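You operate a simulated robot arm through the tools that you are given. There is no shell and no other tool.

Carry out the task below with a simulated robot arm. There is one attempt and no reset: what you move stays moved.

TASK
Set the red and blue sliders by the brush card.
Fine: then drop the red and blue brush latches.

Only the result counts: the job must be done as asked and must still hold three seconds after the hand-in. Knocking over, shifting, dropping, spilling or breaking anything else fails it.

THE ROBOT
A 7-joint arm with a three-finger gripper, fixed in place. Base frame: the origin is at the foot of the arm, x ahead of it, y to its left, z up. Readings come in m, degrees, newtons and seconds.
With the tool pointing down near the work surface it reaches from about 0.46 to 0.92 m from the base axis. Its first joint turns from -166.0 to 166.0 degrees. Payload 2.69 kg.
The tool frame sits at the grasp point between the pads (the TCP): z along the fingers, y along the line on which they close. The tips reach 0.029 m beyond it. Largest opening 0.12 m; the body of the gripper starts 0.078 m behind the TCP.
Orientation is told as [roll, pitch, yaw] about the base's x, y, z axes, in that order, counted from this pose: with the fingers straight down and closing along the base's y, the tool's x points along the base's -x, its y along +y and its z along -z.

THE INTERFACE
- The arm moves only by the tool step_arm. Its argument "targets" is a list of rows, each an object of numbers (a shift or turn left out is 0, a gripper value left out holds the last): "x", "y", "z": the shift along the tool's x, y, z in m; "rx", "ry", "rz": the turn, a rotation vector about the tool's x, y, z in degrees; "jaw": the opening, from 0 (shut) to 1 (fully open). In form: [{"x": .., "y": .., "z": .., "rx": .., "ry": .., "rz": .., "jaw": ..}, ...]. A call has 1 to 20 rows; each row is the pose to reach, as a shift and turn from the pose commanded when the call began, along the tool's axes at that moment. Each row takes 0.2 s and may step no farther than 0.05 m and 8.6 degrees from the row before; otherwise, or with a gripper value out of range, the whole call is refused. A pose out of reach is approached as far as the arm can. The call stops where the force on the tool passes 50 N (or 10 N more than at its start, if that is more) or the arm is blocked; 0.2 s more then pass. Each finger halts on what it meets, pressing with about 39 N; the grip force reading is that of the motor and also rises with nothing between the fingers. The clock runs only during rows and for 0.2 s after the last one: add rows that repeat a pose to give the fingers time. It gives the time, the measured TCP pose, the force on the tool (base axes), the opening and the grip force at its end, in the units of the frame above (readings bear some noise), with the torque about the TCP (base axes, N m) and any sound that the robot's microphone picked up, and new pictures: "views" is both (left out), scene, wrist or none.
- Cameras (640 x 400 px; columns grow to the right, rows downward): "scene" is fixed at [0.3907, -0.6481, 1.628]; the picture's right is [0.98, 0.17, 0.00], its down [0.17, -0.94, -0.31] and it looks along [-0.05, 0.30, -0.95] (base axes); focal length 319 px, centre (320, 200). "wrist" rides on the gripper at [0.063, 0, -0.104] in the tool frame; the picture's right is [0.00, 1.00, 0.00], its down [-0.83, 0.00, -0.56] and it looks along [-0.56, 0.00, 0.83] (tool axes); focal length 275 px, centre (320, 200).
- raise_lower(by): slides the trunk up (or, below 0, down) by that many m; the arm rides with it, the base frame stays. It gives what a move gives, with no picture.
- pixel_to_xyz(camera, pixels): there is no depth. For up to 12 entries [column, row, z] of the newest picture of that camera ("zoom" is the newest enlarged one), the place [x, y] in the base frame at which the ray of that pixel passes the height z, good to about 0.003 m, but the place of the scene camera against the robot may be out by one fixed shift of up to 0.018 m in any direction. The clock stands still meanwhile.
- zoom(camera, box): a new picture of the part [left, top, right, bottom] of that camera's present view, enlarged. The clock stands still meanwhile.
- sign_off(): hands the job in; it is judged then, once.

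Unless the task says otherwise, let go and move clear before handing in.

The tools are called after "Emit:" as name(argument=value, ...) on one line, values as JSON. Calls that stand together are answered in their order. step_arm: Moves the arm, as the interface text tells. Its arguments: {"type":"object","properties":{"targets":{"type":"array"},"views":{"type":"string","enum":["both","scene","wrist","none"]}},"required":["targets"]} The other tools are called the same way: raise_lower (by) slides the trunk up or down; pixel_to_xyz (camera, pixels) gives the place at which the rays of pixels pass given heights; zoom (camera, box) takes an enlarged picture of a part of a camera's view; sign_off () hands the job in.

At the start:

```text
time_s: 0.0
eef_pos: [0.2909, -0.3881, 1.1844]
tool_rot: [-0.1, 0.1, 0.0]
force: [0.3, 0.3, 0.0]
torque: [-0.02, 0.01, 0.02]
gripper_width: 0.1201
finger_force: 0.1
trunk travel left (down, up): [-0.613, 0.0]
```

scene: 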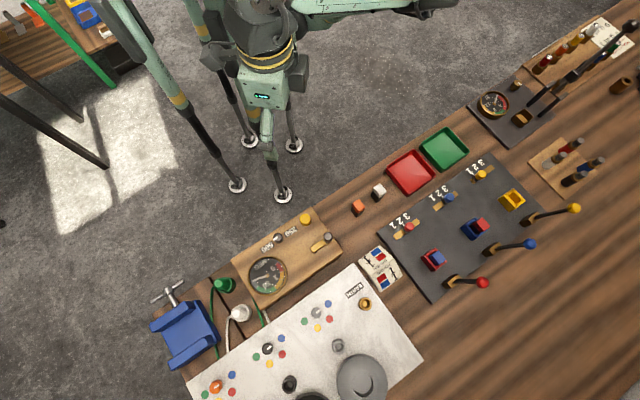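
wrist: 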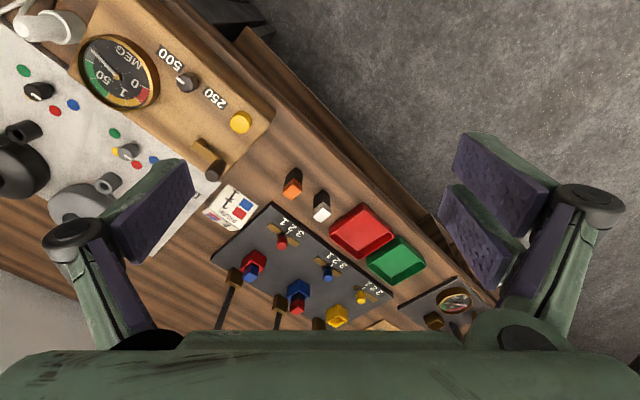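

The scene shows a black panel with three sliders (scene px ~(408,226), (449,197), (482,174)), three brush levers with red/blue/yellow knobs, and a card near (380,270). I'll zoom on the card and the panel before moving.

Emit:
zoom(camera="scene", box=[350, 235, 414, 300])

Emit:
zoom(camera="scene", box=[370, 140, 600, 300])

Emit:
zoom(camera="wrist", box=[190, 170, 400, 340])

```text
6.15 times, centred on (382, 268) of scene
```

zoom: 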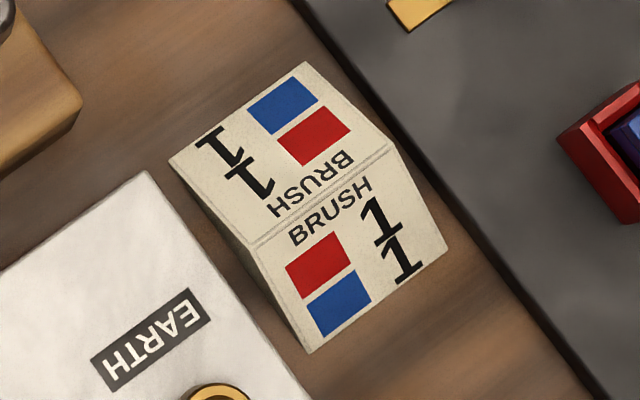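

```text
2.50 times, centred on (485, 220) of scene
```

zoom: 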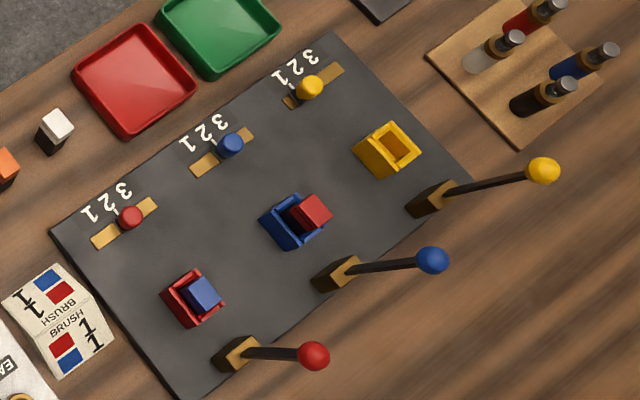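

```text
2.35 times, centred on (295, 255) of wrist
```

zoom: 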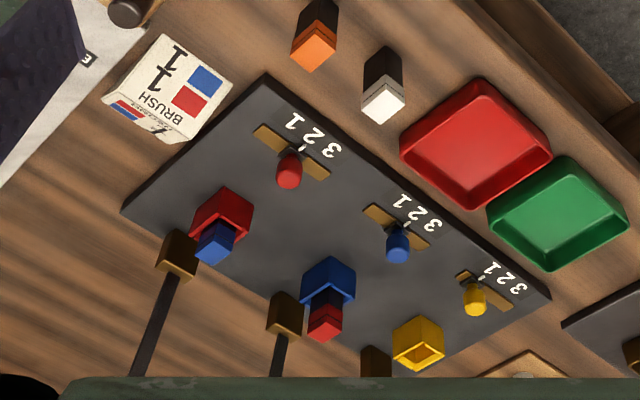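

The card reads red 1 and blue 1 on both faces, and both sliders presently stand near 2. Next I look closely at the sliders and the latch levers to understand how they move.

Emit:
zoom(camera="scene", box=[380, 205, 436, 240])

Emit:
zoom(camera="scene", box=[425, 175, 481, 210])

Emit:
zoom(camera="scene", box=[415, 230, 511, 290])

Emit:
zoom(camera="scene", box=[455, 195, 551, 255])

Emit:
zoom(camera="wrist", box=[210, 230, 370, 330])

```text
11.43 times, centred on (408, 222) of scene
```

zoom: 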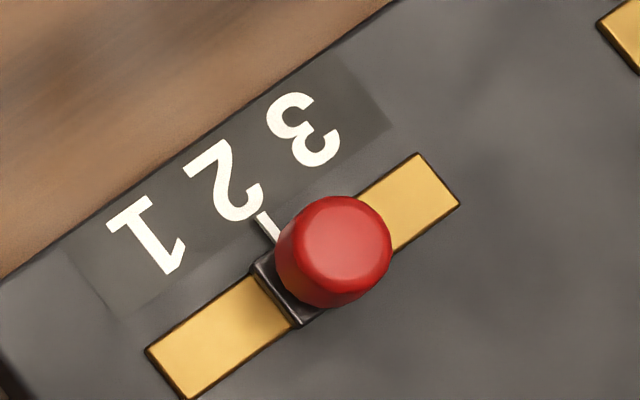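

```text
11.43 times, centred on (453, 192) of scene
```

zoom: 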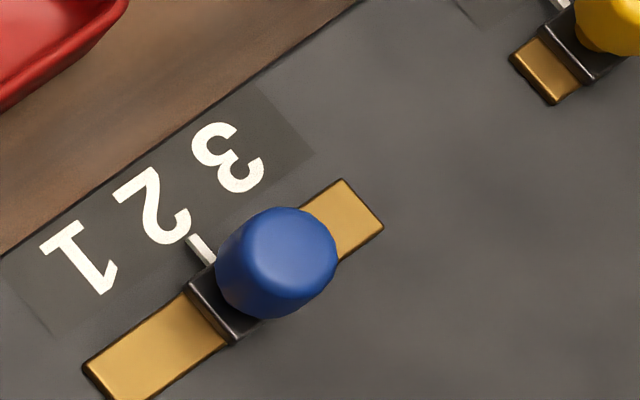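

```text
6.67 times, centred on (463, 260) of scene
```

zoom: 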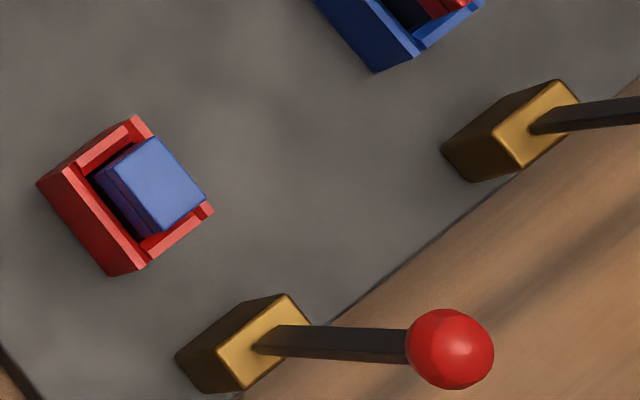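

```text
6.67 times, centred on (503, 225) of scene
```

zoom: 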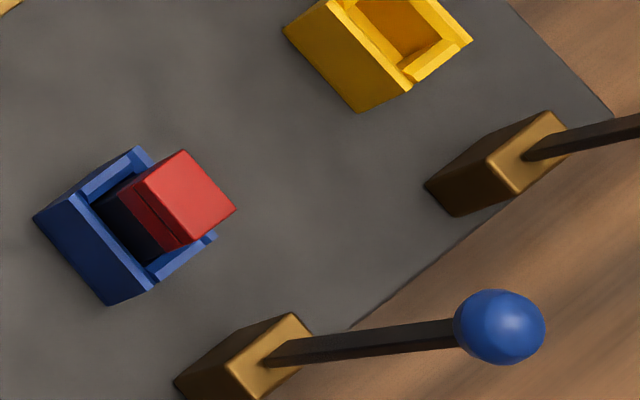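

```text
4.00 times, centred on (290, 280) of wrist
```

zoom: 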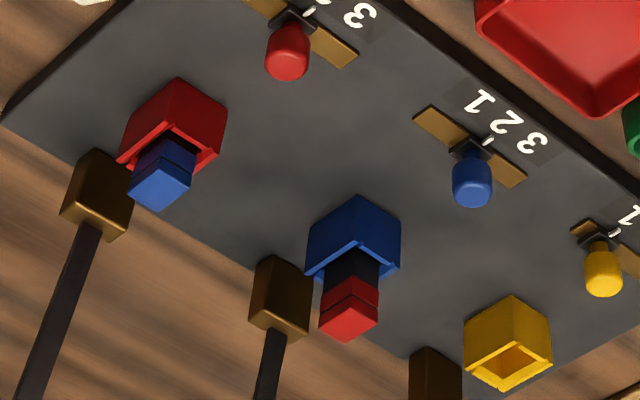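

Triangulating the two views puts the red knob near (0.561, -0.455, 0.927) and the blue knob near (0.646, -0.371, 0.928). The slots run along base (0.7, 0.7), with "1" toward (-0.7, -0.7). The levers stand upright at the panel's far edge. I'll move above the red slider and turn the tool so the fingers close along the slot.

Emit:
step_arm(targets=[{"x": -0.034, "y": -0.008, "z": 0.005, "rz": 5.6}, {"x": -0.068, "y": -0.016, "z": 0.01, "rz": 11.2}, {"x": -0.1, "y": -0.025, "z": 0.02, "rz": 16.8}, {"x": -0.135, "y": -0.033, "z": 0.025, "rz": 22.5}, {"x": -0.17, "y": -0.042, "z": 0.03, "rz": 28.1}, {"x": -0.2, "y": -0.05, "z": 0.035, "rz": 33.7}, {"x": -0.235, "y": -0.058, "z": 0.04, "rz": 39.4}, {"x": -0.26, "y": -0.067, "z": 0.045, "rz": 45}, {"x": -0.26, "y": -0.067, "z": 0.045, "rz": 45, "jaw": 0.45}, {"x": -0.26, "y": -0.067, "z": 0.045, "rz": 45, "jaw": 0.45}, {"x": -0.26, "y": -0.067, "z": 0.045, "rz": 45, "jaw": 0.45}, {"x": -0.26, "y": -0.067, "z": 0.045, "rz": 45, "jaw": 0.45}])

```text
time_s: 2.6
eef_pos: [0.5496, -0.4557, 1.1407]
tool_rot: [-0.1, -0.1, -45.1]
force: [-1.5, 0.1, -0.5]
torque: [0.03, -0.03, -0.01]
gripper_width: 0.0539
finger_force: 0.1
trunk travel left (down, up): [-0.613, 0.0]
```

scene: 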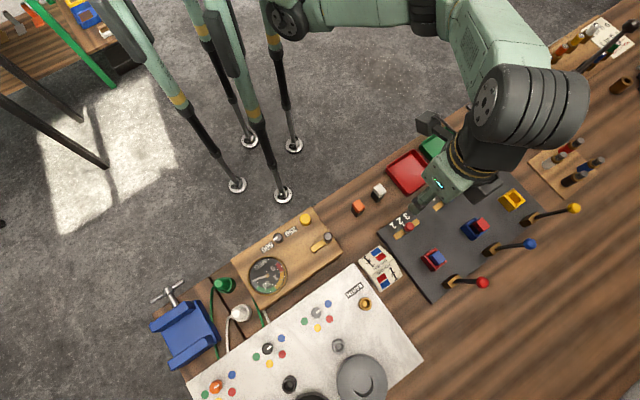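
wrist: 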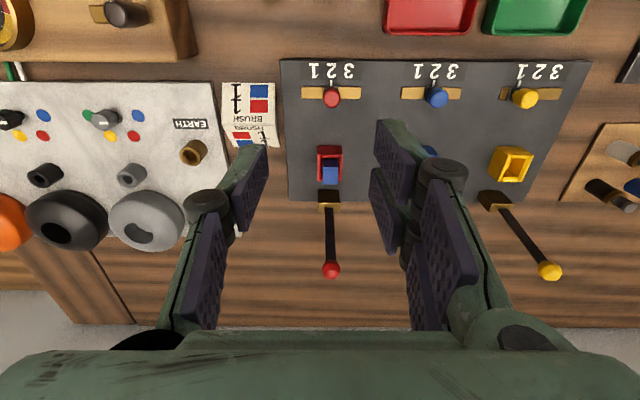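

The wrist view now sees the panel squarely: red knob at (331,97), lever ball at (331,270). I'll zoom in and locate the features.

Emit:
zoom(camera="wrist", box=[280, 50, 400, 125])

Emit:
zoom(camera="wrist", box=[270, 130, 400, 290])

Emit:
zoom(camera="wrist", box=[210, 70, 290, 150])

Emit:
pixel_to_xyz(camera="wrist", pixels=[[331, 97, 0.92], [331, 97, 0.93], [437, 97, 0.92], [437, 97, 0.93], [331, 270, 1.03], [331, 270, 1.04], [329, 205, 0.94], [329, 165, 0.93], [302, 93, 0.9], [360, 93, 0.9], [288, 200, 0.9], [283, 60, 0.9]])

Emit:
pixel_to_xyz(camera="scene", pixels=[[409, 226.4, 0.92], [409, 226.4, 0.93], [482.5, 282.2, 1.03], [482.5, 282.2, 1.04], [455.5, 280.7, 0.94], [439, 257.7, 0.95]])

```text
5.33 times, centred on (340, 88) of wrist
```

zoom: 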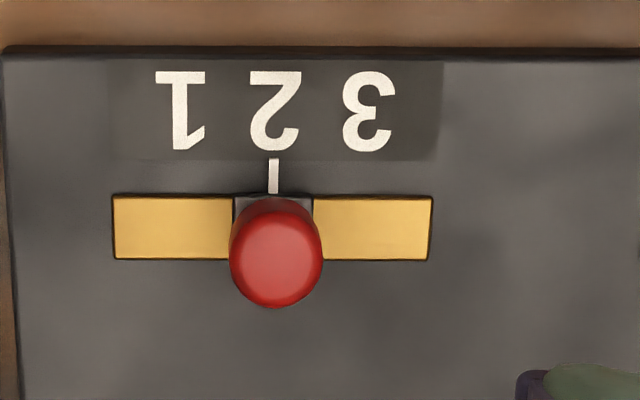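

```text
2.50 times, centred on (335, 210) of wrist
```

zoom: 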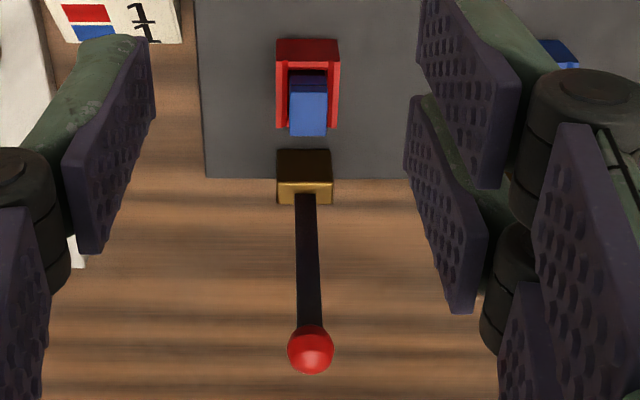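

```text
5.00 times, centred on (250, 110) of wrist
```

zoom: 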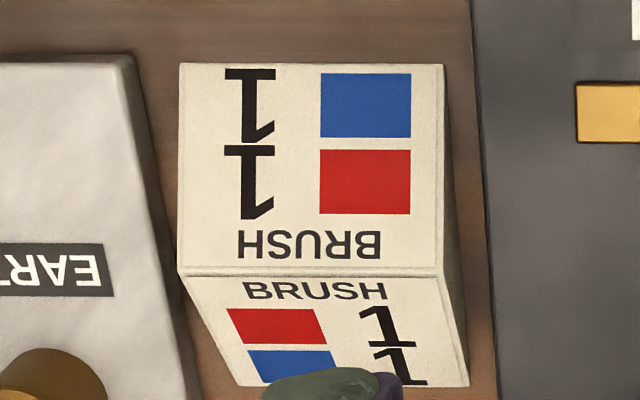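

```text
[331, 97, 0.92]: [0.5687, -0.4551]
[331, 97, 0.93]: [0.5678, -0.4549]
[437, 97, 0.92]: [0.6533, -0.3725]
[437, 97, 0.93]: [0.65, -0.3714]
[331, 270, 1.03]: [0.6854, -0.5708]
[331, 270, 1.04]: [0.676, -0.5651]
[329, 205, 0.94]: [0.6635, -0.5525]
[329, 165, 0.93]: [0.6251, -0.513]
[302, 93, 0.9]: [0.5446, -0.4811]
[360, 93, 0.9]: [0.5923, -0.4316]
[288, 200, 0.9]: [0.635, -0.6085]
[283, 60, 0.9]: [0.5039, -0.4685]
```

```text
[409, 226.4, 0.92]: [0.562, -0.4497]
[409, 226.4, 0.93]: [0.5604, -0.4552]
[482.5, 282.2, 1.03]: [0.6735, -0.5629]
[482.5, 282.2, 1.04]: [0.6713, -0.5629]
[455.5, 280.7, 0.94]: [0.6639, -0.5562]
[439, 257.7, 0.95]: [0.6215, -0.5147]
```

The card confirms red 1 and blue 1. From two wrist views the panel surface is about z 0.895, the knob centre about z 0.918, and the numeral spacing about 0.020 m. I'll centre over the red knob (about 0.0165 m outward and 0.0134 m along the slot from here) and come part-way down.

Emit:
step_arm(targets=[{"x": -0.0165, "y": 0.0134, "z": 0.03}, {"x": -0.0165, "y": 0.0134, "z": 0.065}, {"x": -0.0165, "y": 0.0134, "z": 0.1}, {"x": -0.0165, "y": 0.0134, "z": 0.13}, {"x": -0.0165, "y": 0.0134, "z": 0.155}, {"x": -0.0165, "y": 0.0134, "z": 0.155}])

```text
time_s: 4.0
eef_pos: [0.5712, -0.4578, 0.9855]
tool_rot: [0.0, 0.0, -45.1]
force: [0.4, -0.2, 0.1]
torque: [-0.03, -0.01, -0.02]
gripper_width: 0.0542
finger_force: 0.1
trunk travel left (down, up): [-0.613, 0.0]
```

scene: 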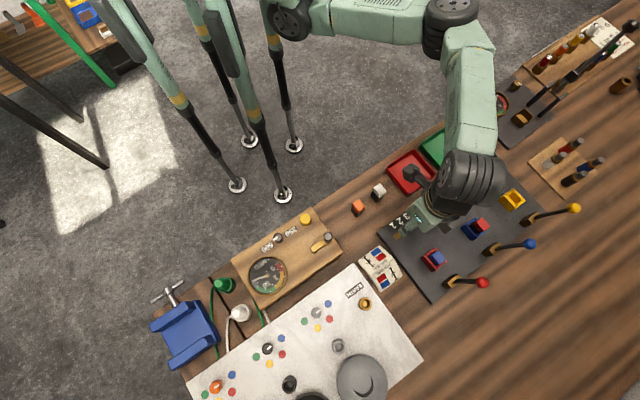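
wrist: 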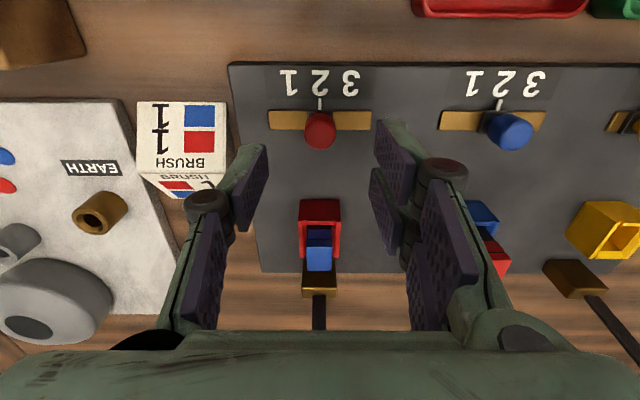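

The knob at (320,131) lies right where the tool axis meets its height (expected row 132), so alignment is good. I'll lower so the tips sit around the knob, about 0.045 m.

Emit:
step_arm(targets=[{"z": 0.02}, {"z": 0.035}, {"z": 0.045}, {"z": 0.045}])

```text
time_s: 5.0
eef_pos: [0.5716, -0.4582, 0.9403]
tool_rot: [-0.1, 0.0, -45.0]
force: [-0.2, 0.1, -0.2]
torque: [0.01, -0.01, 0.0]
gripper_width: 0.0539
finger_force: 0.0
trunk travel left (down, up): [-0.613, 0.0]
```

scene: 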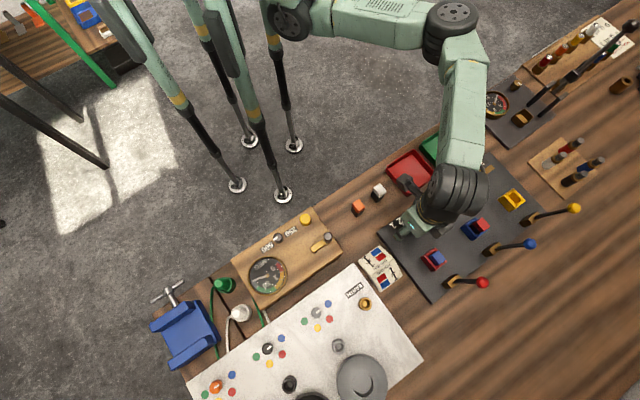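
wrist: 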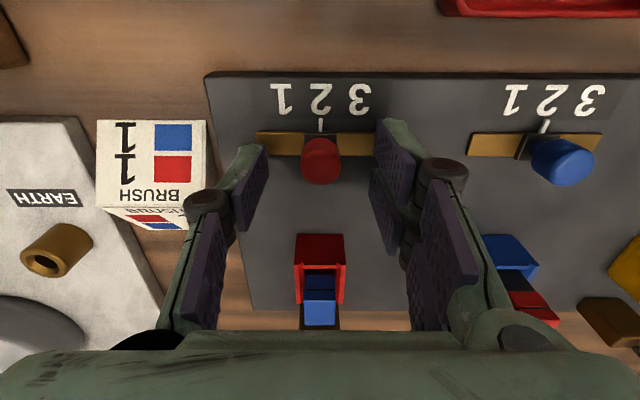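

Emit:
zoom(camera="wrist", box=[240, 75, 400, 215])

```text
2.86 times, centred on (320, 145) of wrist
```

zoom: 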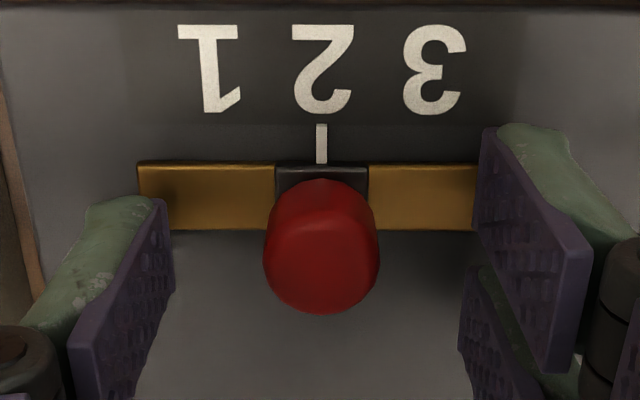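

The knob is centred between the pads (zoom (320,245)), with its top about 0.012 m above the tips. I'll go down 4 mm more and close on it.

Emit:
step_arm(targets=[{"z": 0.004}, {"z": 0.004, "jaw": 0.1}, {"z": 0.004, "jaw": 0.1}, {"z": 0.004, "jaw": 0.1}, {"z": 0.004, "jaw": 0.1}])

```text
time_s: 6.2
eef_pos: [0.5705, -0.4591, 0.9362]
tool_rot: [-0.1, 0.0, -45.0]
force: [0.2, 0.7, 0.7]
torque: [-0.12, -0.02, -0.09]
gripper_width: 0.0185
finger_force: 33.6
trunk travel left (down, up): [-0.613, 0.0]
```

scene: 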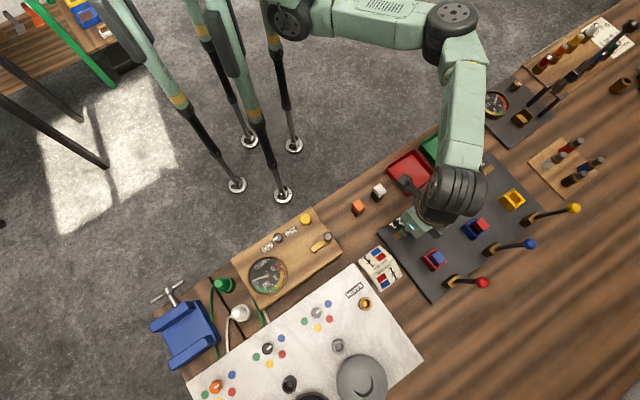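
wrist: 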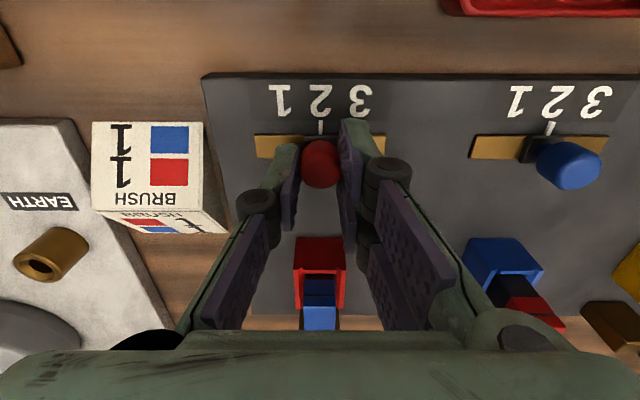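

The knob is held (width 0.0185, grip 34 N). I'll slide it toward "1" (tool -y) by 0.020 m in small steps.

Emit:
step_arm(targets=[{"y": -0.004}, {"y": -0.008}, {"y": -0.012}, {"y": -0.016}, {"y": -0.02}, {"y": -0.02}], views="wrist")

Emit:
zoom(camera="wrist", box=[240, 75, 400, 175])

```text
time_s: 7.6
eef_pos: [0.5567, -0.4731, 0.9375]
tool_rot: [-0.1, 0.0, -45.0]
force: [-4.2, 2.1, 2.2]
torque: [-0.05, -0.08, 0.1]
gripper_width: 0.0183
finger_force: 42.9
trunk travel left (down, up): [-0.613, 0.0]
```

wrist: 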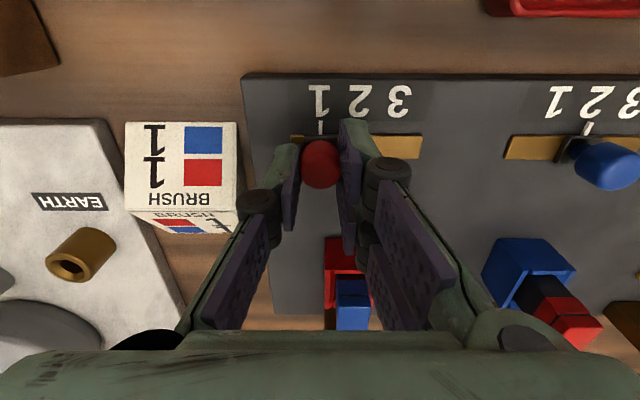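

```text
4.00 times, centred on (320, 125) of wrist
```

zoom: 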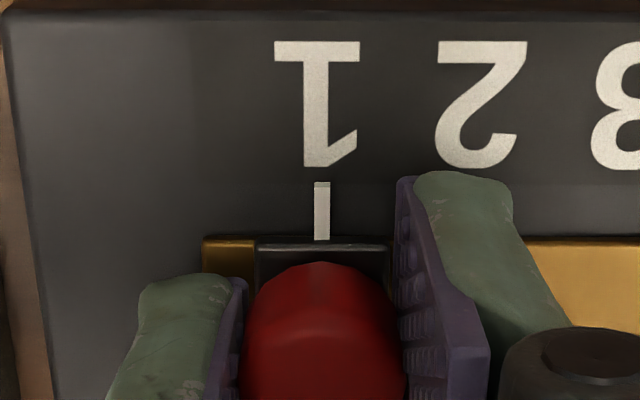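

The pointer now stands under "1" in the zoom (pointer column 322, numeral centre about 317, spacing 164 px per 0.020 m), about half a millimetre short. I'll nudge 0.6 mm and release.

Emit:
step_arm(targets=[{"y": -0.0006}, {"y": -0.0006}, {"y": -0.0006, "jaw": 0.4}, {"y": -0.0006, "jaw": 0.4}, {"y": -0.0006, "jaw": 0.4}, {"y": -0.0006, "jaw": 0.4}], views="wrist")

Emit:
zoom(camera="wrist", box=[240, 75, 400, 175])

```text
time_s: 9.0
eef_pos: [0.5574, -0.4729, 0.936]
tool_rot: [-0.2, 0.0, -45.1]
force: [0.2, 0.3, 0.4]
torque: [0.0, -0.02, -0.02]
gripper_width: 0.0483
finger_force: 0.2
trunk travel left (down, up): [-0.613, 0.0]
```

wrist: 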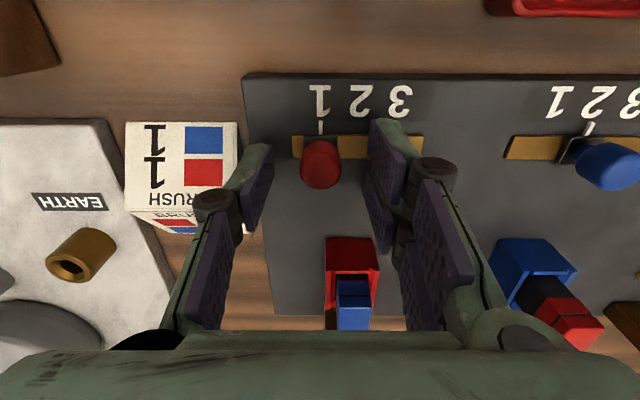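

```text
4.00 times, centred on (320, 125) of wrist
```

zoom: 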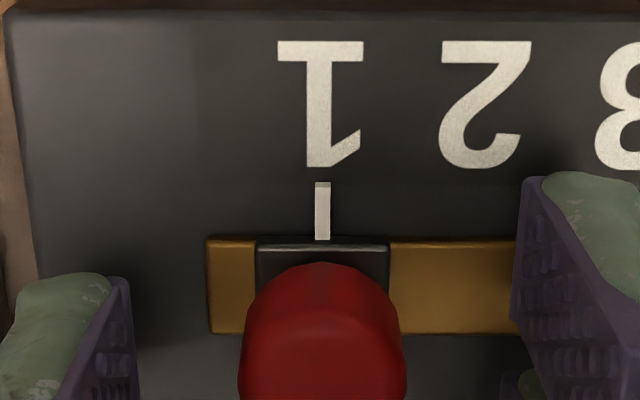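

The red pointer is on "1" (322 vs 320.5). I'll raise 0.08 m and traverse 0.142 m along the panel to over the blue slider.

Emit:
step_arm(targets=[{"z": -0.03}, {"z": -0.06}, {"z": -0.08}, {"y": 0.04, "z": -0.08}, {"y": 0.08, "z": -0.08}, {"y": 0.12, "z": -0.08}, {"y": 0.142, "z": -0.08}, {"y": 0.142, "z": -0.08}])

Emit:
zoom(camera="wrist", box=[240, 55, 400, 155])

```text
time_s: 10.8
eef_pos: [0.6583, -0.3721, 1.0161]
tool_rot: [-0.1, 0.1, -45.1]
force: [0.1, 0.2, 0.3]
torque: [0.0, -0.02, 0.01]
gripper_width: 0.0484
finger_force: 0.1
trunk travel left (down, up): [-0.613, 0.0]
```

scene: 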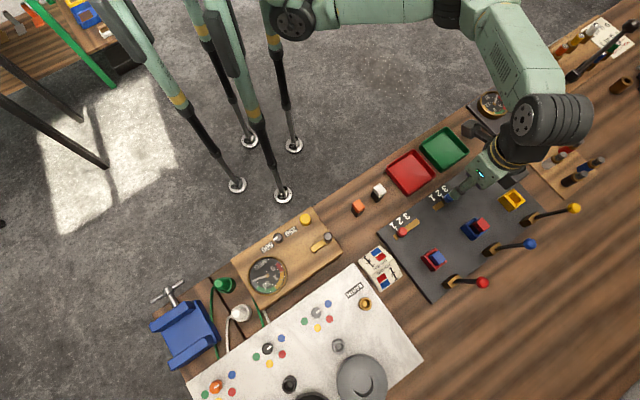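
wrist: 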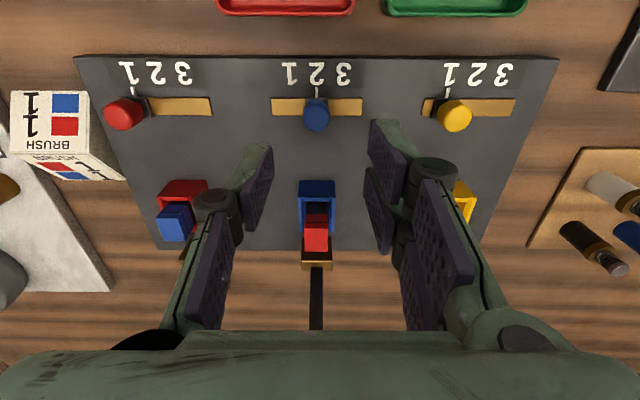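

```text
4.00 times, centred on (320, 105) of wrist
```

zoom: 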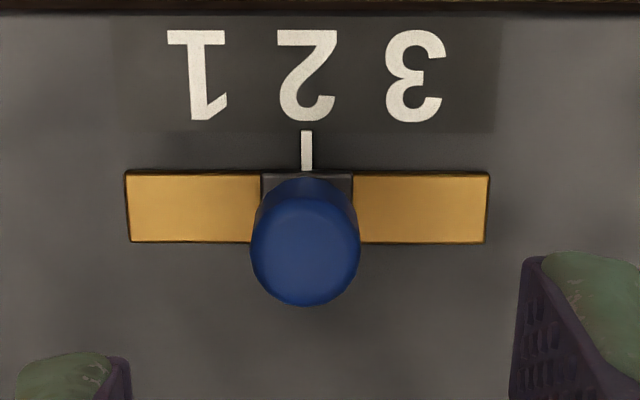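

Blue pointer is 3 px left of centre (zoom 307), so I'll shift 2.6 mm and descend to the same grip height (0.936), then close.

Emit:
step_arm(targets=[{"y": -0.0026, "z": 0.03}, {"y": -0.0026, "z": 0.055}, {"y": -0.0026, "z": 0.07}, {"y": -0.0026, "z": 0.08}, {"y": -0.0026, "z": 0.08}, {"y": -0.0026, "z": 0.08, "jaw": 0.1}, {"y": -0.0026, "z": 0.08, "jaw": 0.1}, {"y": -0.0026, "z": 0.08, "jaw": 0.1}, {"y": -0.0026, "z": 0.08, "jaw": 0.1}], views="wrist")

Emit:
zoom(camera="wrist", box=[240, 75, 400, 175])

```text
time_s: 12.8
eef_pos: [0.6557, -0.3728, 0.9359]
tool_rot: [-0.1, 0.0, -45.0]
force: [-0.7, 1.2, -1.7]
torque: [0.01, -0.09, -0.07]
gripper_width: 0.0181
finger_force: 37.1
trunk travel left (down, up): [-0.613, 0.0]
```

wrist: 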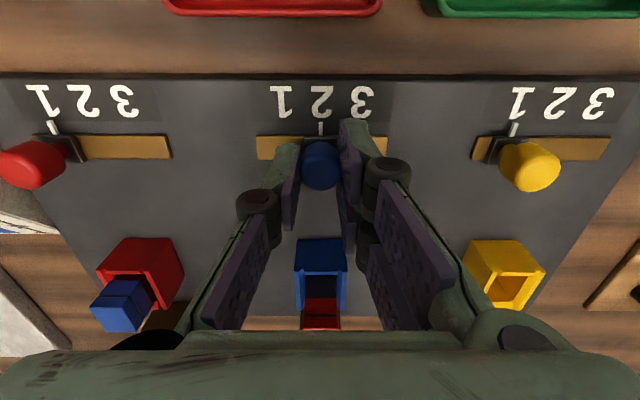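

```text
4.00 times, centred on (320, 125) of wrist
```

zoom: 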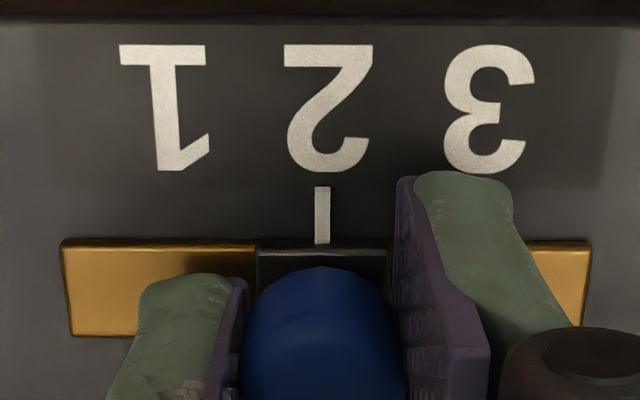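

Blue knob held; the pointer (322) must travel 157 zoom px to "1" (165), about 0.020 m. Sliding now.

Emit:
step_arm(targets=[{"y": -0.004}, {"y": -0.008}, {"y": -0.012}, {"y": -0.016}, {"y": -0.02}, {"y": -0.02}, {"y": -0.02}], views="wrist")

Emit:
zoom(camera="wrist", box=[240, 75, 400, 175])

```text
time_s: 14.4
eef_pos: [0.64, -0.3878, 0.9365]
tool_rot: [-0.1, 0.1, -45.0]
force: [-3.1, 7.5, -11.4]
torque: [0.14, 0.04, 0.0]
gripper_width: 0.018
finger_force: 43.3
trunk travel left (down, up): [-0.613, 0.0]
```

wrist: 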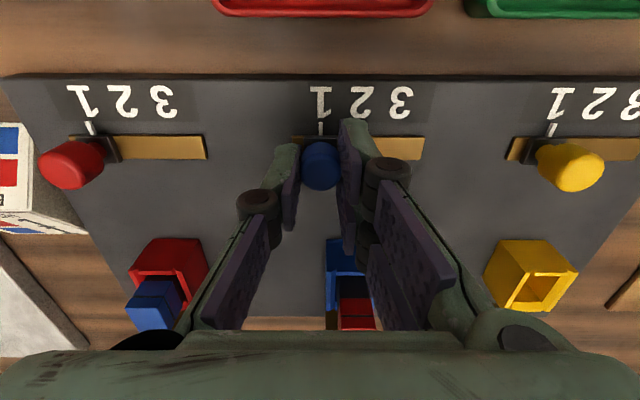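

```text
4.00 times, centred on (320, 125) of wrist
```

zoom: 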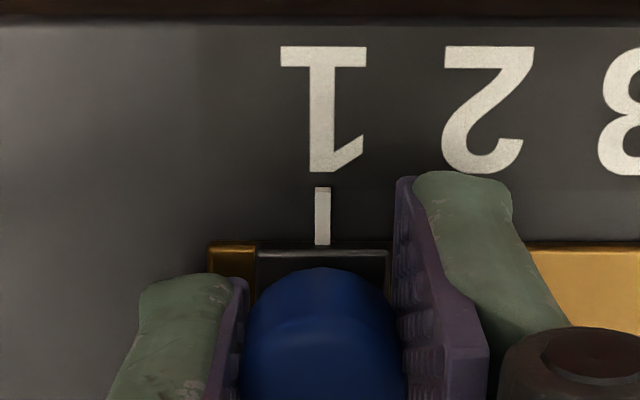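

Blue pointer is on "1" (322 vs 323.5). I'll release, raise well clear, and look at the levers.

Emit:
step_arm(targets=[{"jaw": 0.4}, {"jaw": 0.4}, {"jaw": 0.4}, {"jaw": 0.4}, {"z": -0.02}, {"z": -0.05}, {"z": -0.09}, {"z": -0.13}, {"z": -0.17}, {"z": -0.2}, {"x": 0.04, "z": -0.2, "jaw": 0.0}, {"x": 0.04, "z": -0.2}, {"x": 0.04, "z": -0.2}, {"x": 0.04, "z": -0.2}])

Emit:
zoom(camera="wrist", box=[160, 70, 500, 280])

```text
time_s: 17.4
eef_pos: [0.6131, -0.3592, 1.1369]
tool_rot: [0.0, -0.1, -45.1]
force: [-0.3, 0.3, -0.6]
torque: [-0.01, -0.02, -0.02]
gripper_width: 0.0
finger_force: 22.7
trunk travel left (down, up): [-0.613, 0.0]
```

scene: 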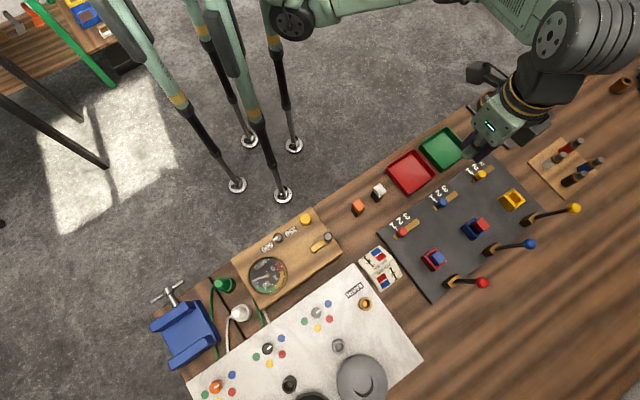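
wrist: 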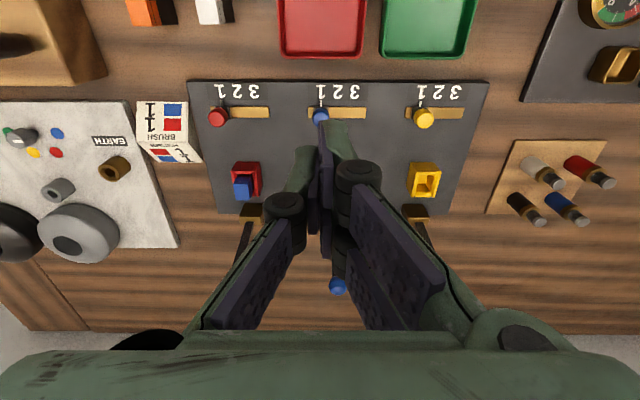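

```text
1.88 times, centred on (330, 175) of wrist
```

zoom: 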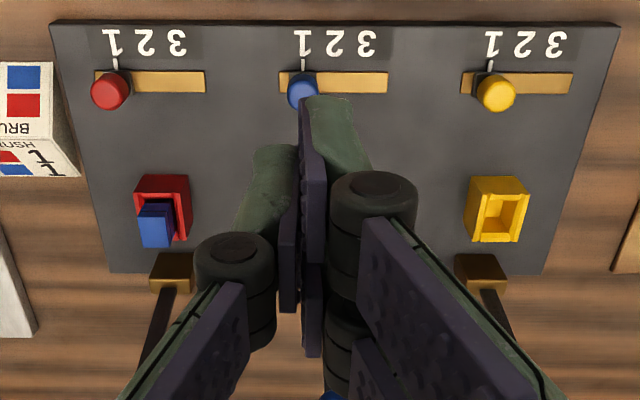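

Both sliders read 1 and nothing else has moved. Next I examine the levers in enlarged views to see how they hinge.

Emit:
zoom(camera="scene", box=[420, 240, 500, 295])

Emit:
zoom(camera="scene", box=[490, 170, 590, 240])

Emit:
pixel_to_xyz(camera="wrist", pixels=[[338, 286, 1.02], [338, 286, 1.03], [338, 286, 1.04], [338, 286, 1.05]])

Emit:
pixel_to_xyz(camera="scene", pixels=[[529, 244, 1.02], [529, 244, 1.03], [529, 244, 1.04], [529, 244, 1.05], [482, 282, 1.02], [482, 282, 1.03], [482, 282, 1.04], [482, 282, 1.05]])

```text
7.27 times, centred on (460, 268) of scene
```

zoom: 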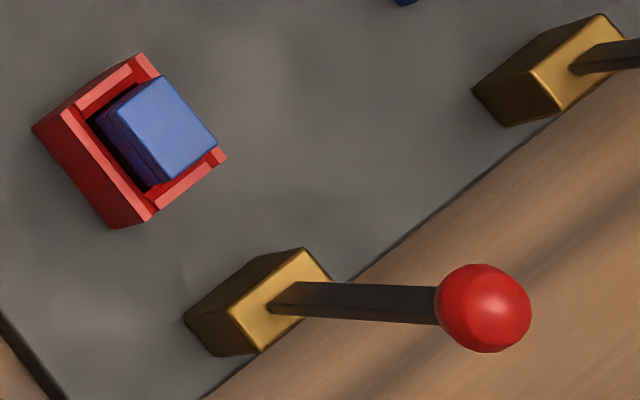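

```text
5.71 times, centred on (540, 205) of scene
```

zoom: 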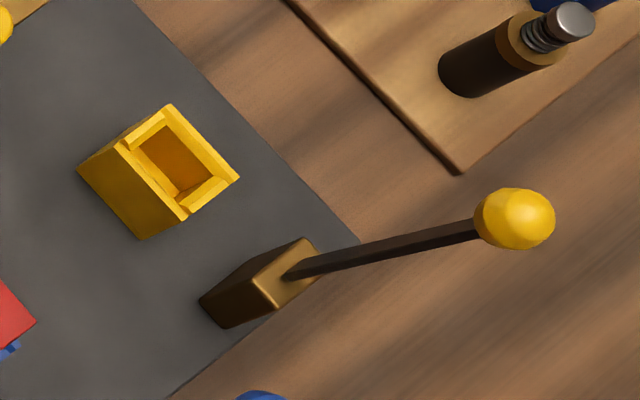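

```text
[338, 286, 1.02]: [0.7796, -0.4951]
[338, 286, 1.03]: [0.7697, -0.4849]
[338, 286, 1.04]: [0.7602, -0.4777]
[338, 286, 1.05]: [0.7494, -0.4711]
```

```text
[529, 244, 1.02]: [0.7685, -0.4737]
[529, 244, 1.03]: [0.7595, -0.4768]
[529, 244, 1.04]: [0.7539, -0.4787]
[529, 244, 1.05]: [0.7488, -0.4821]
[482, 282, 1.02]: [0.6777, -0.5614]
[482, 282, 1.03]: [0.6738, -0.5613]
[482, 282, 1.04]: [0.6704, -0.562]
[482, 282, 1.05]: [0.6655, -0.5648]
```

The levers rise from gold blocks at the panel's far edge, with ball ends about 0.1 m up. I'll go over the red lever, still high and with jaws open, to fix the ball's height from a second vantage.

Emit:
step_arm(targets=[{"z": -0.03, "jaw": 0.45}, {"x": -0.025, "y": -0.025, "z": -0.03, "jaw": 0.45}, {"x": -0.05, "y": -0.05, "z": -0.03, "jaw": 0.45}, {"x": -0.08, "y": -0.075, "z": -0.03, "jaw": 0.45}, {"x": -0.1125, "y": -0.101, "z": -0.03, "jaw": 0.45}, {"x": -0.1125, "y": -0.101, "z": -0.03, "jaw": 0.45}])

Emit:
zoom(camera="wrist", box=[240, 50, 400, 250])

```text
time_s: 18.8
eef_pos: [0.6188, -0.4792, 1.1666]
tool_rot: [-0.1, -0.6, -45.1]
force: [-0.2, -0.2, -0.4]
torque: [-0.04, -0.03, 0.0]
gripper_width: 0.0539
finger_force: 0.1
out of reach, approached as far as the arm can: row 5, 6
trunk travel left (down, up): [-0.613, 0.0]
```

scene: 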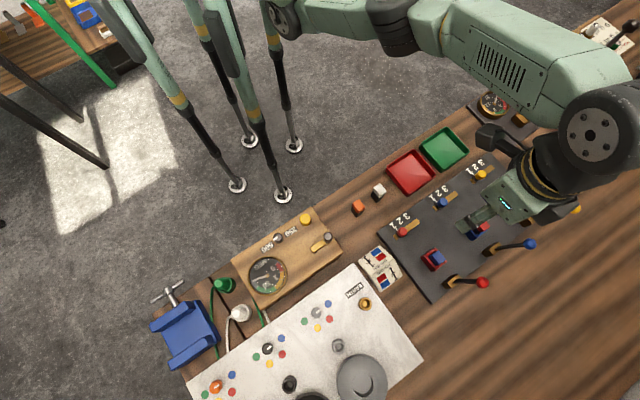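
wrist: 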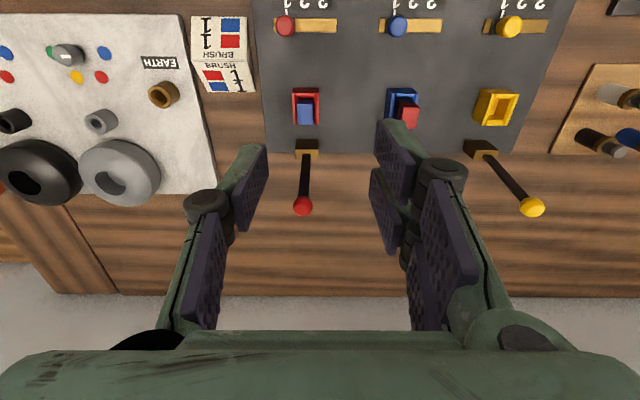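

```text
2.00 times, centred on (320, 150) of wrist
```

zoom: 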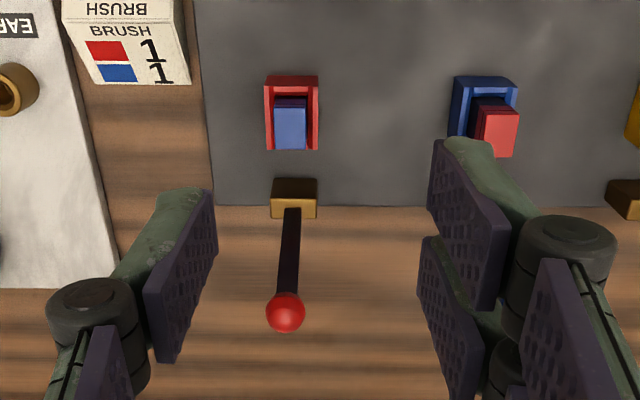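

The arm ran out of reach at radius 0.78 at this height, so the levers (radius about 0.88) will need a tool tilted outward. I'll first locate the red ball (303,206), rod base and brush from this view.

Emit:
pixel_to_xyz(camera="wrist", pixels=[[303, 206, 1.0], [303, 206, 1.02], [303, 206, 1.04], [303, 206, 1.06], [306, 154.5, 0.92], [306, 154.5, 0.94], [306, 154.5, 0.96], [306, 113, 0.93], [306, 113, 0.95]])

Emit:
zoom(camera="wrist", box=[270, 75, 350, 225])

```text
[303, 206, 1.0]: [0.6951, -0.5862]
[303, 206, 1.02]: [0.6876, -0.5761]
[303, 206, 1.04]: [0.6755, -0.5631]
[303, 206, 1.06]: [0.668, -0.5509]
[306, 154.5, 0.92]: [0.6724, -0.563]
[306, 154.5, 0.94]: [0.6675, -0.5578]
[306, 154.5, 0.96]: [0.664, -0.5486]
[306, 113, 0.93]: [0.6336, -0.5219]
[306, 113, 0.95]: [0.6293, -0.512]
```

```text
2.67 times, centred on (310, 150) of wrist
```

zoom: 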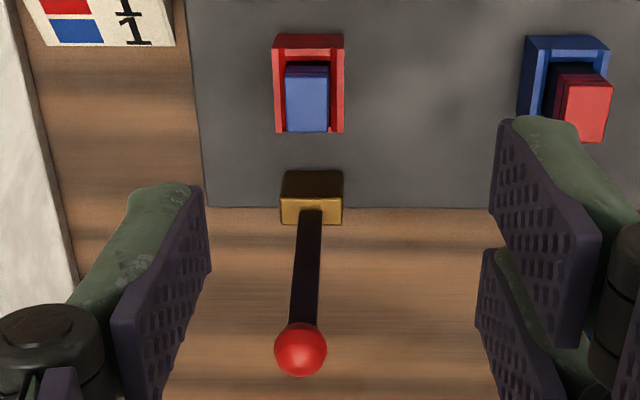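

Combining views, the red ball is at about (0.6745, -0.563, 1.042), leaning about 6° outward from its pivot at z≈0.944, so the latch should drop inward over its brush holder. I'll tilt the tool 30° outward while backing off slightly, to gain reach.

Emit:
step_arm(targets=[{"x": 0.02, "ry": -5}, {"x": 0.03, "ry": -12}, {"x": 0.03, "ry": -18}, {"x": 0.03, "ry": -24}, {"x": 0.03, "ry": -30}, {"x": 0.03, "ry": -30}, {"x": 0.03, "ry": -30}])

```text
time_s: 20.4
eef_pos: [0.5967, -0.4582, 1.1672]
tool_rot: [-0.1, -30.0, -45.0]
force: [0.7, -0.5, 0.7]
torque: [0.03, -0.02, 0.01]
gripper_width: 0.0539
finger_force: 0.0
trunk travel left (down, up): [-0.613, 0.0]
```

scene: 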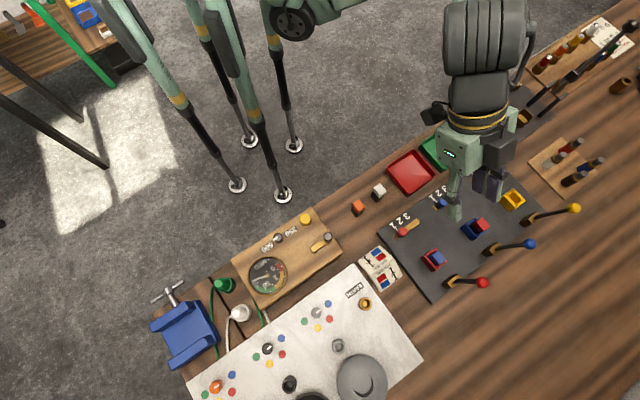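
wrist: 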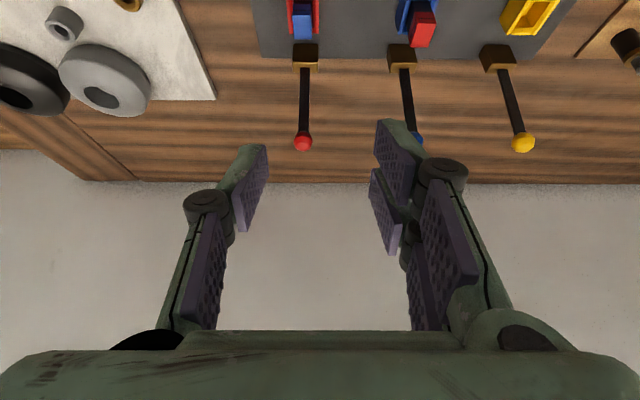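

The tilt is in place (TCP 0.597, -0.458, 1.167) and the red ball shows at (303,143). I'll check its ray once more before approaching.

Emit:
pixel_to_xyz(camera="wrist", pixels=[[303, 143, 1.02], [303, 143, 1.03], [303, 143, 1.04], [303, 143, 1.05], [303, 143, 1.06], [306, 70, 0.92], [306, 70, 0.94], [306, 70, 0.96]])

Emit:
zoom(camera="wrist", box=[250, 0, 450, 160])

```text
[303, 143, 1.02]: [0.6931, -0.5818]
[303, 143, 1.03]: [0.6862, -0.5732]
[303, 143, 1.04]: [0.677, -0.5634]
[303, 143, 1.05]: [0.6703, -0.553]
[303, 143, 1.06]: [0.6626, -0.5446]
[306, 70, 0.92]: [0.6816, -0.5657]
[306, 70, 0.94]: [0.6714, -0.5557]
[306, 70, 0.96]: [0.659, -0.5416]
```

```text
2.50 times, centred on (350, 80) of wrist
```

zoom: 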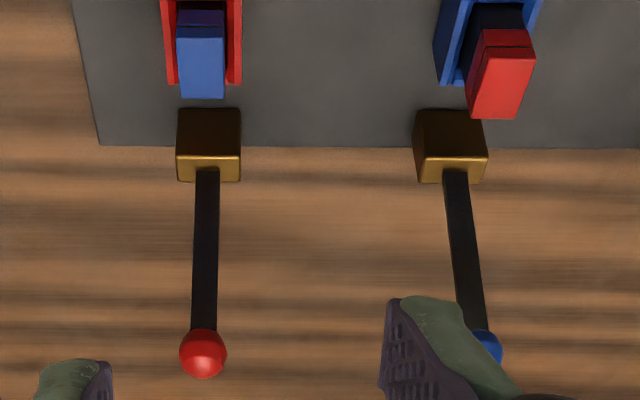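

The ball fits v≈0.876 outward, z≈1.042 (i.e. about (0.675, -0.563)). I'll move to a pre-grasp point 0.07 m short of it along the tilted tool axis.

Emit:
step_arm(targets=[{"x": -0.0125, "y": -0.0047, "z": 0.026}, {"x": -0.025, "y": -0.0093, "z": 0.052}, {"x": -0.037, "y": -0.014, "z": 0.078}, {"x": -0.0495, "y": -0.0186, "z": 0.1037}, {"x": -0.0495, "y": -0.0186, "z": 0.1037}])

Emit:
zoom(camera="wrist", box=[240, 50, 400, 210])

```text
time_s: 21.6
eef_pos: [0.6516, -0.5375, 1.102]
tool_rot: [-0.1, -30.1, -45.0]
force: [-0.4, 0.3, -0.3]
torque: [0.0, -0.02, 0.01]
gripper_width: 0.054
finger_force: 0.0
trunk travel left (down, up): [-0.613, 0.0]
```

scene: 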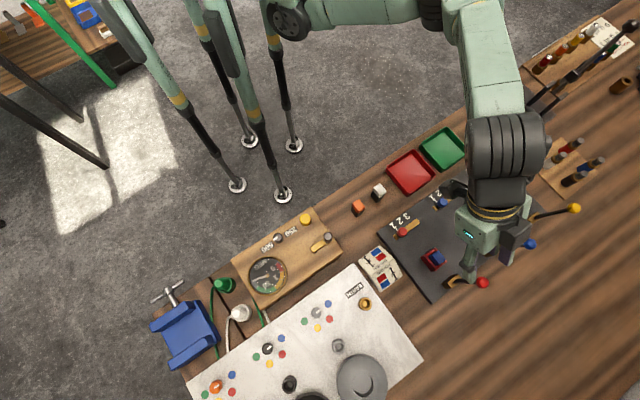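
wrist: 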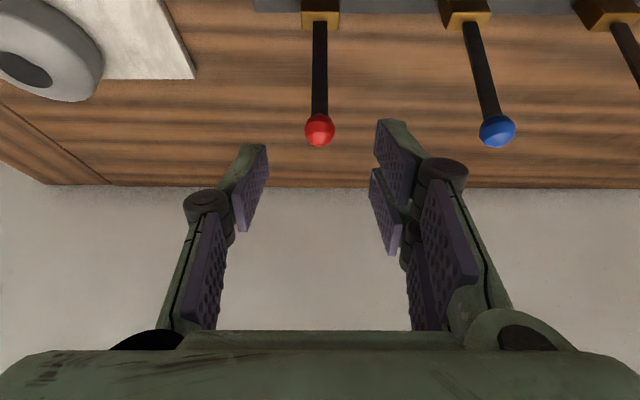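

```text
2.50 times, centred on (320, 130) of wrist
```

zoom: 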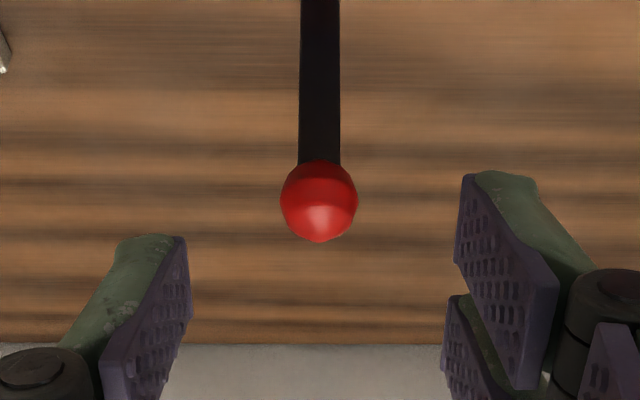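

The ball sits on the tool axis (320,130; expected row 131). I'll advance 0.068 m along the tool axis so the ball lies between the pads.

Emit:
step_arm(targets=[{"z": 0.02}, {"z": 0.04}, {"z": 0.055}, {"z": 0.068}, {"z": 0.068}])

Emit:
zoom(camera="wrist", box=[220, 100, 420, 260])

Emit:
zoom(camera="scene", box=[430, 190, 560, 300])

```text
time_s: 22.8
eef_pos: [0.6743, -0.564, 1.0428]
tool_rot: [-0.1, -29.9, -45.0]
force: [0.0, -0.2, -0.7]
torque: [0.03, -0.01, 0.02]
gripper_width: 0.0539
finger_force: 0.0
trunk travel left (down, up): [-0.613, 0.0]
```

scene: 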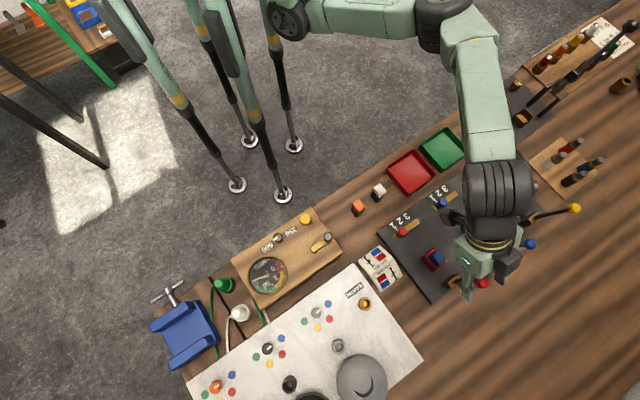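
wrist: 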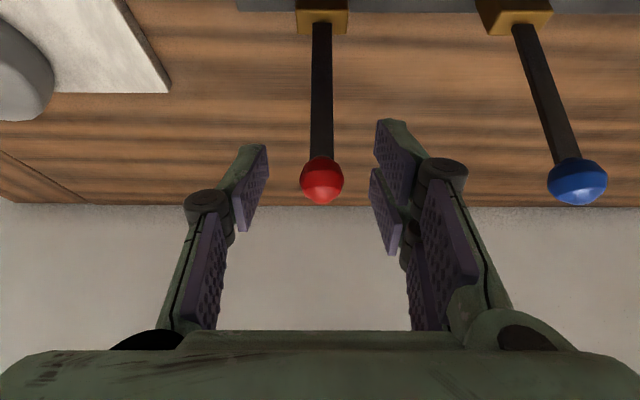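

```text
2.50 times, centred on (320, 180) of wrist
```

zoom: 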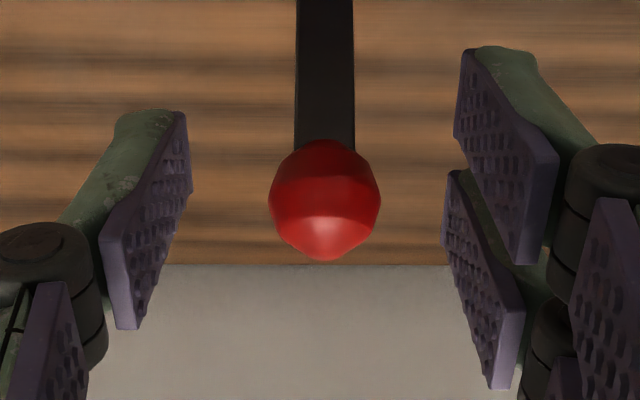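

```text
3.64 times, centred on (495, 245) of scene
```

zoom: 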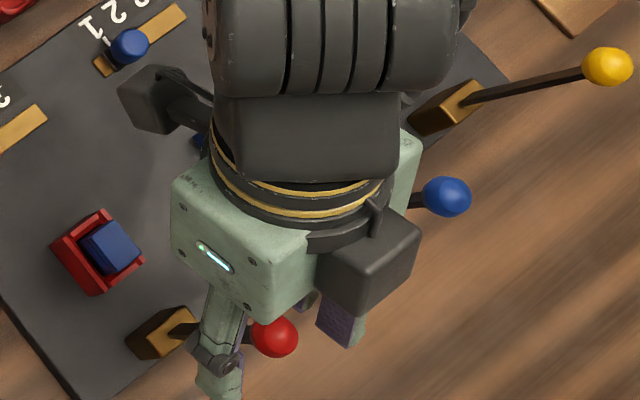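

The ball lies between the pads, about 5 mm beyond the TCP and under 1 mm off-centre. I'll close on it.

Emit:
step_arm(targets=[{"z": 0.003, "jaw": 0.1}, {"z": 0.003, "jaw": 0.1}, {"z": 0.003, "jaw": 0.1}, {"z": 0.003, "jaw": 0.1}, {"z": 0.003, "jaw": 0.1}], views="wrist")

```text
time_s: 24.0
eef_pos: [0.6758, -0.5627, 1.0394]
tool_rot: [-0.1, -30.1, -44.9]
force: [1.5, 0.9, -0.1]
torque: [0.01, -0.02, 0.09]
gripper_width: 0.0196
finger_force: 44.6
trunk travel left (down, up): [-0.613, 0.0]
```

wrist: 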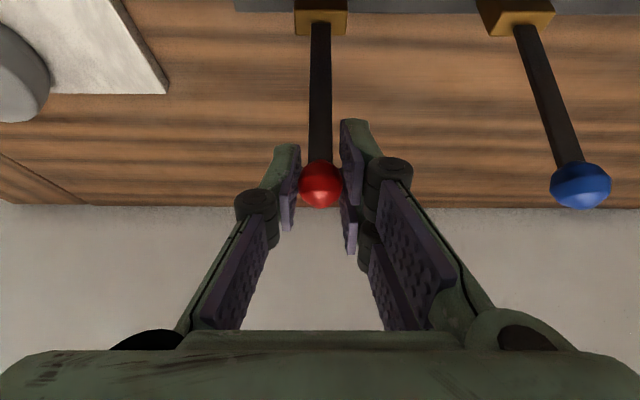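

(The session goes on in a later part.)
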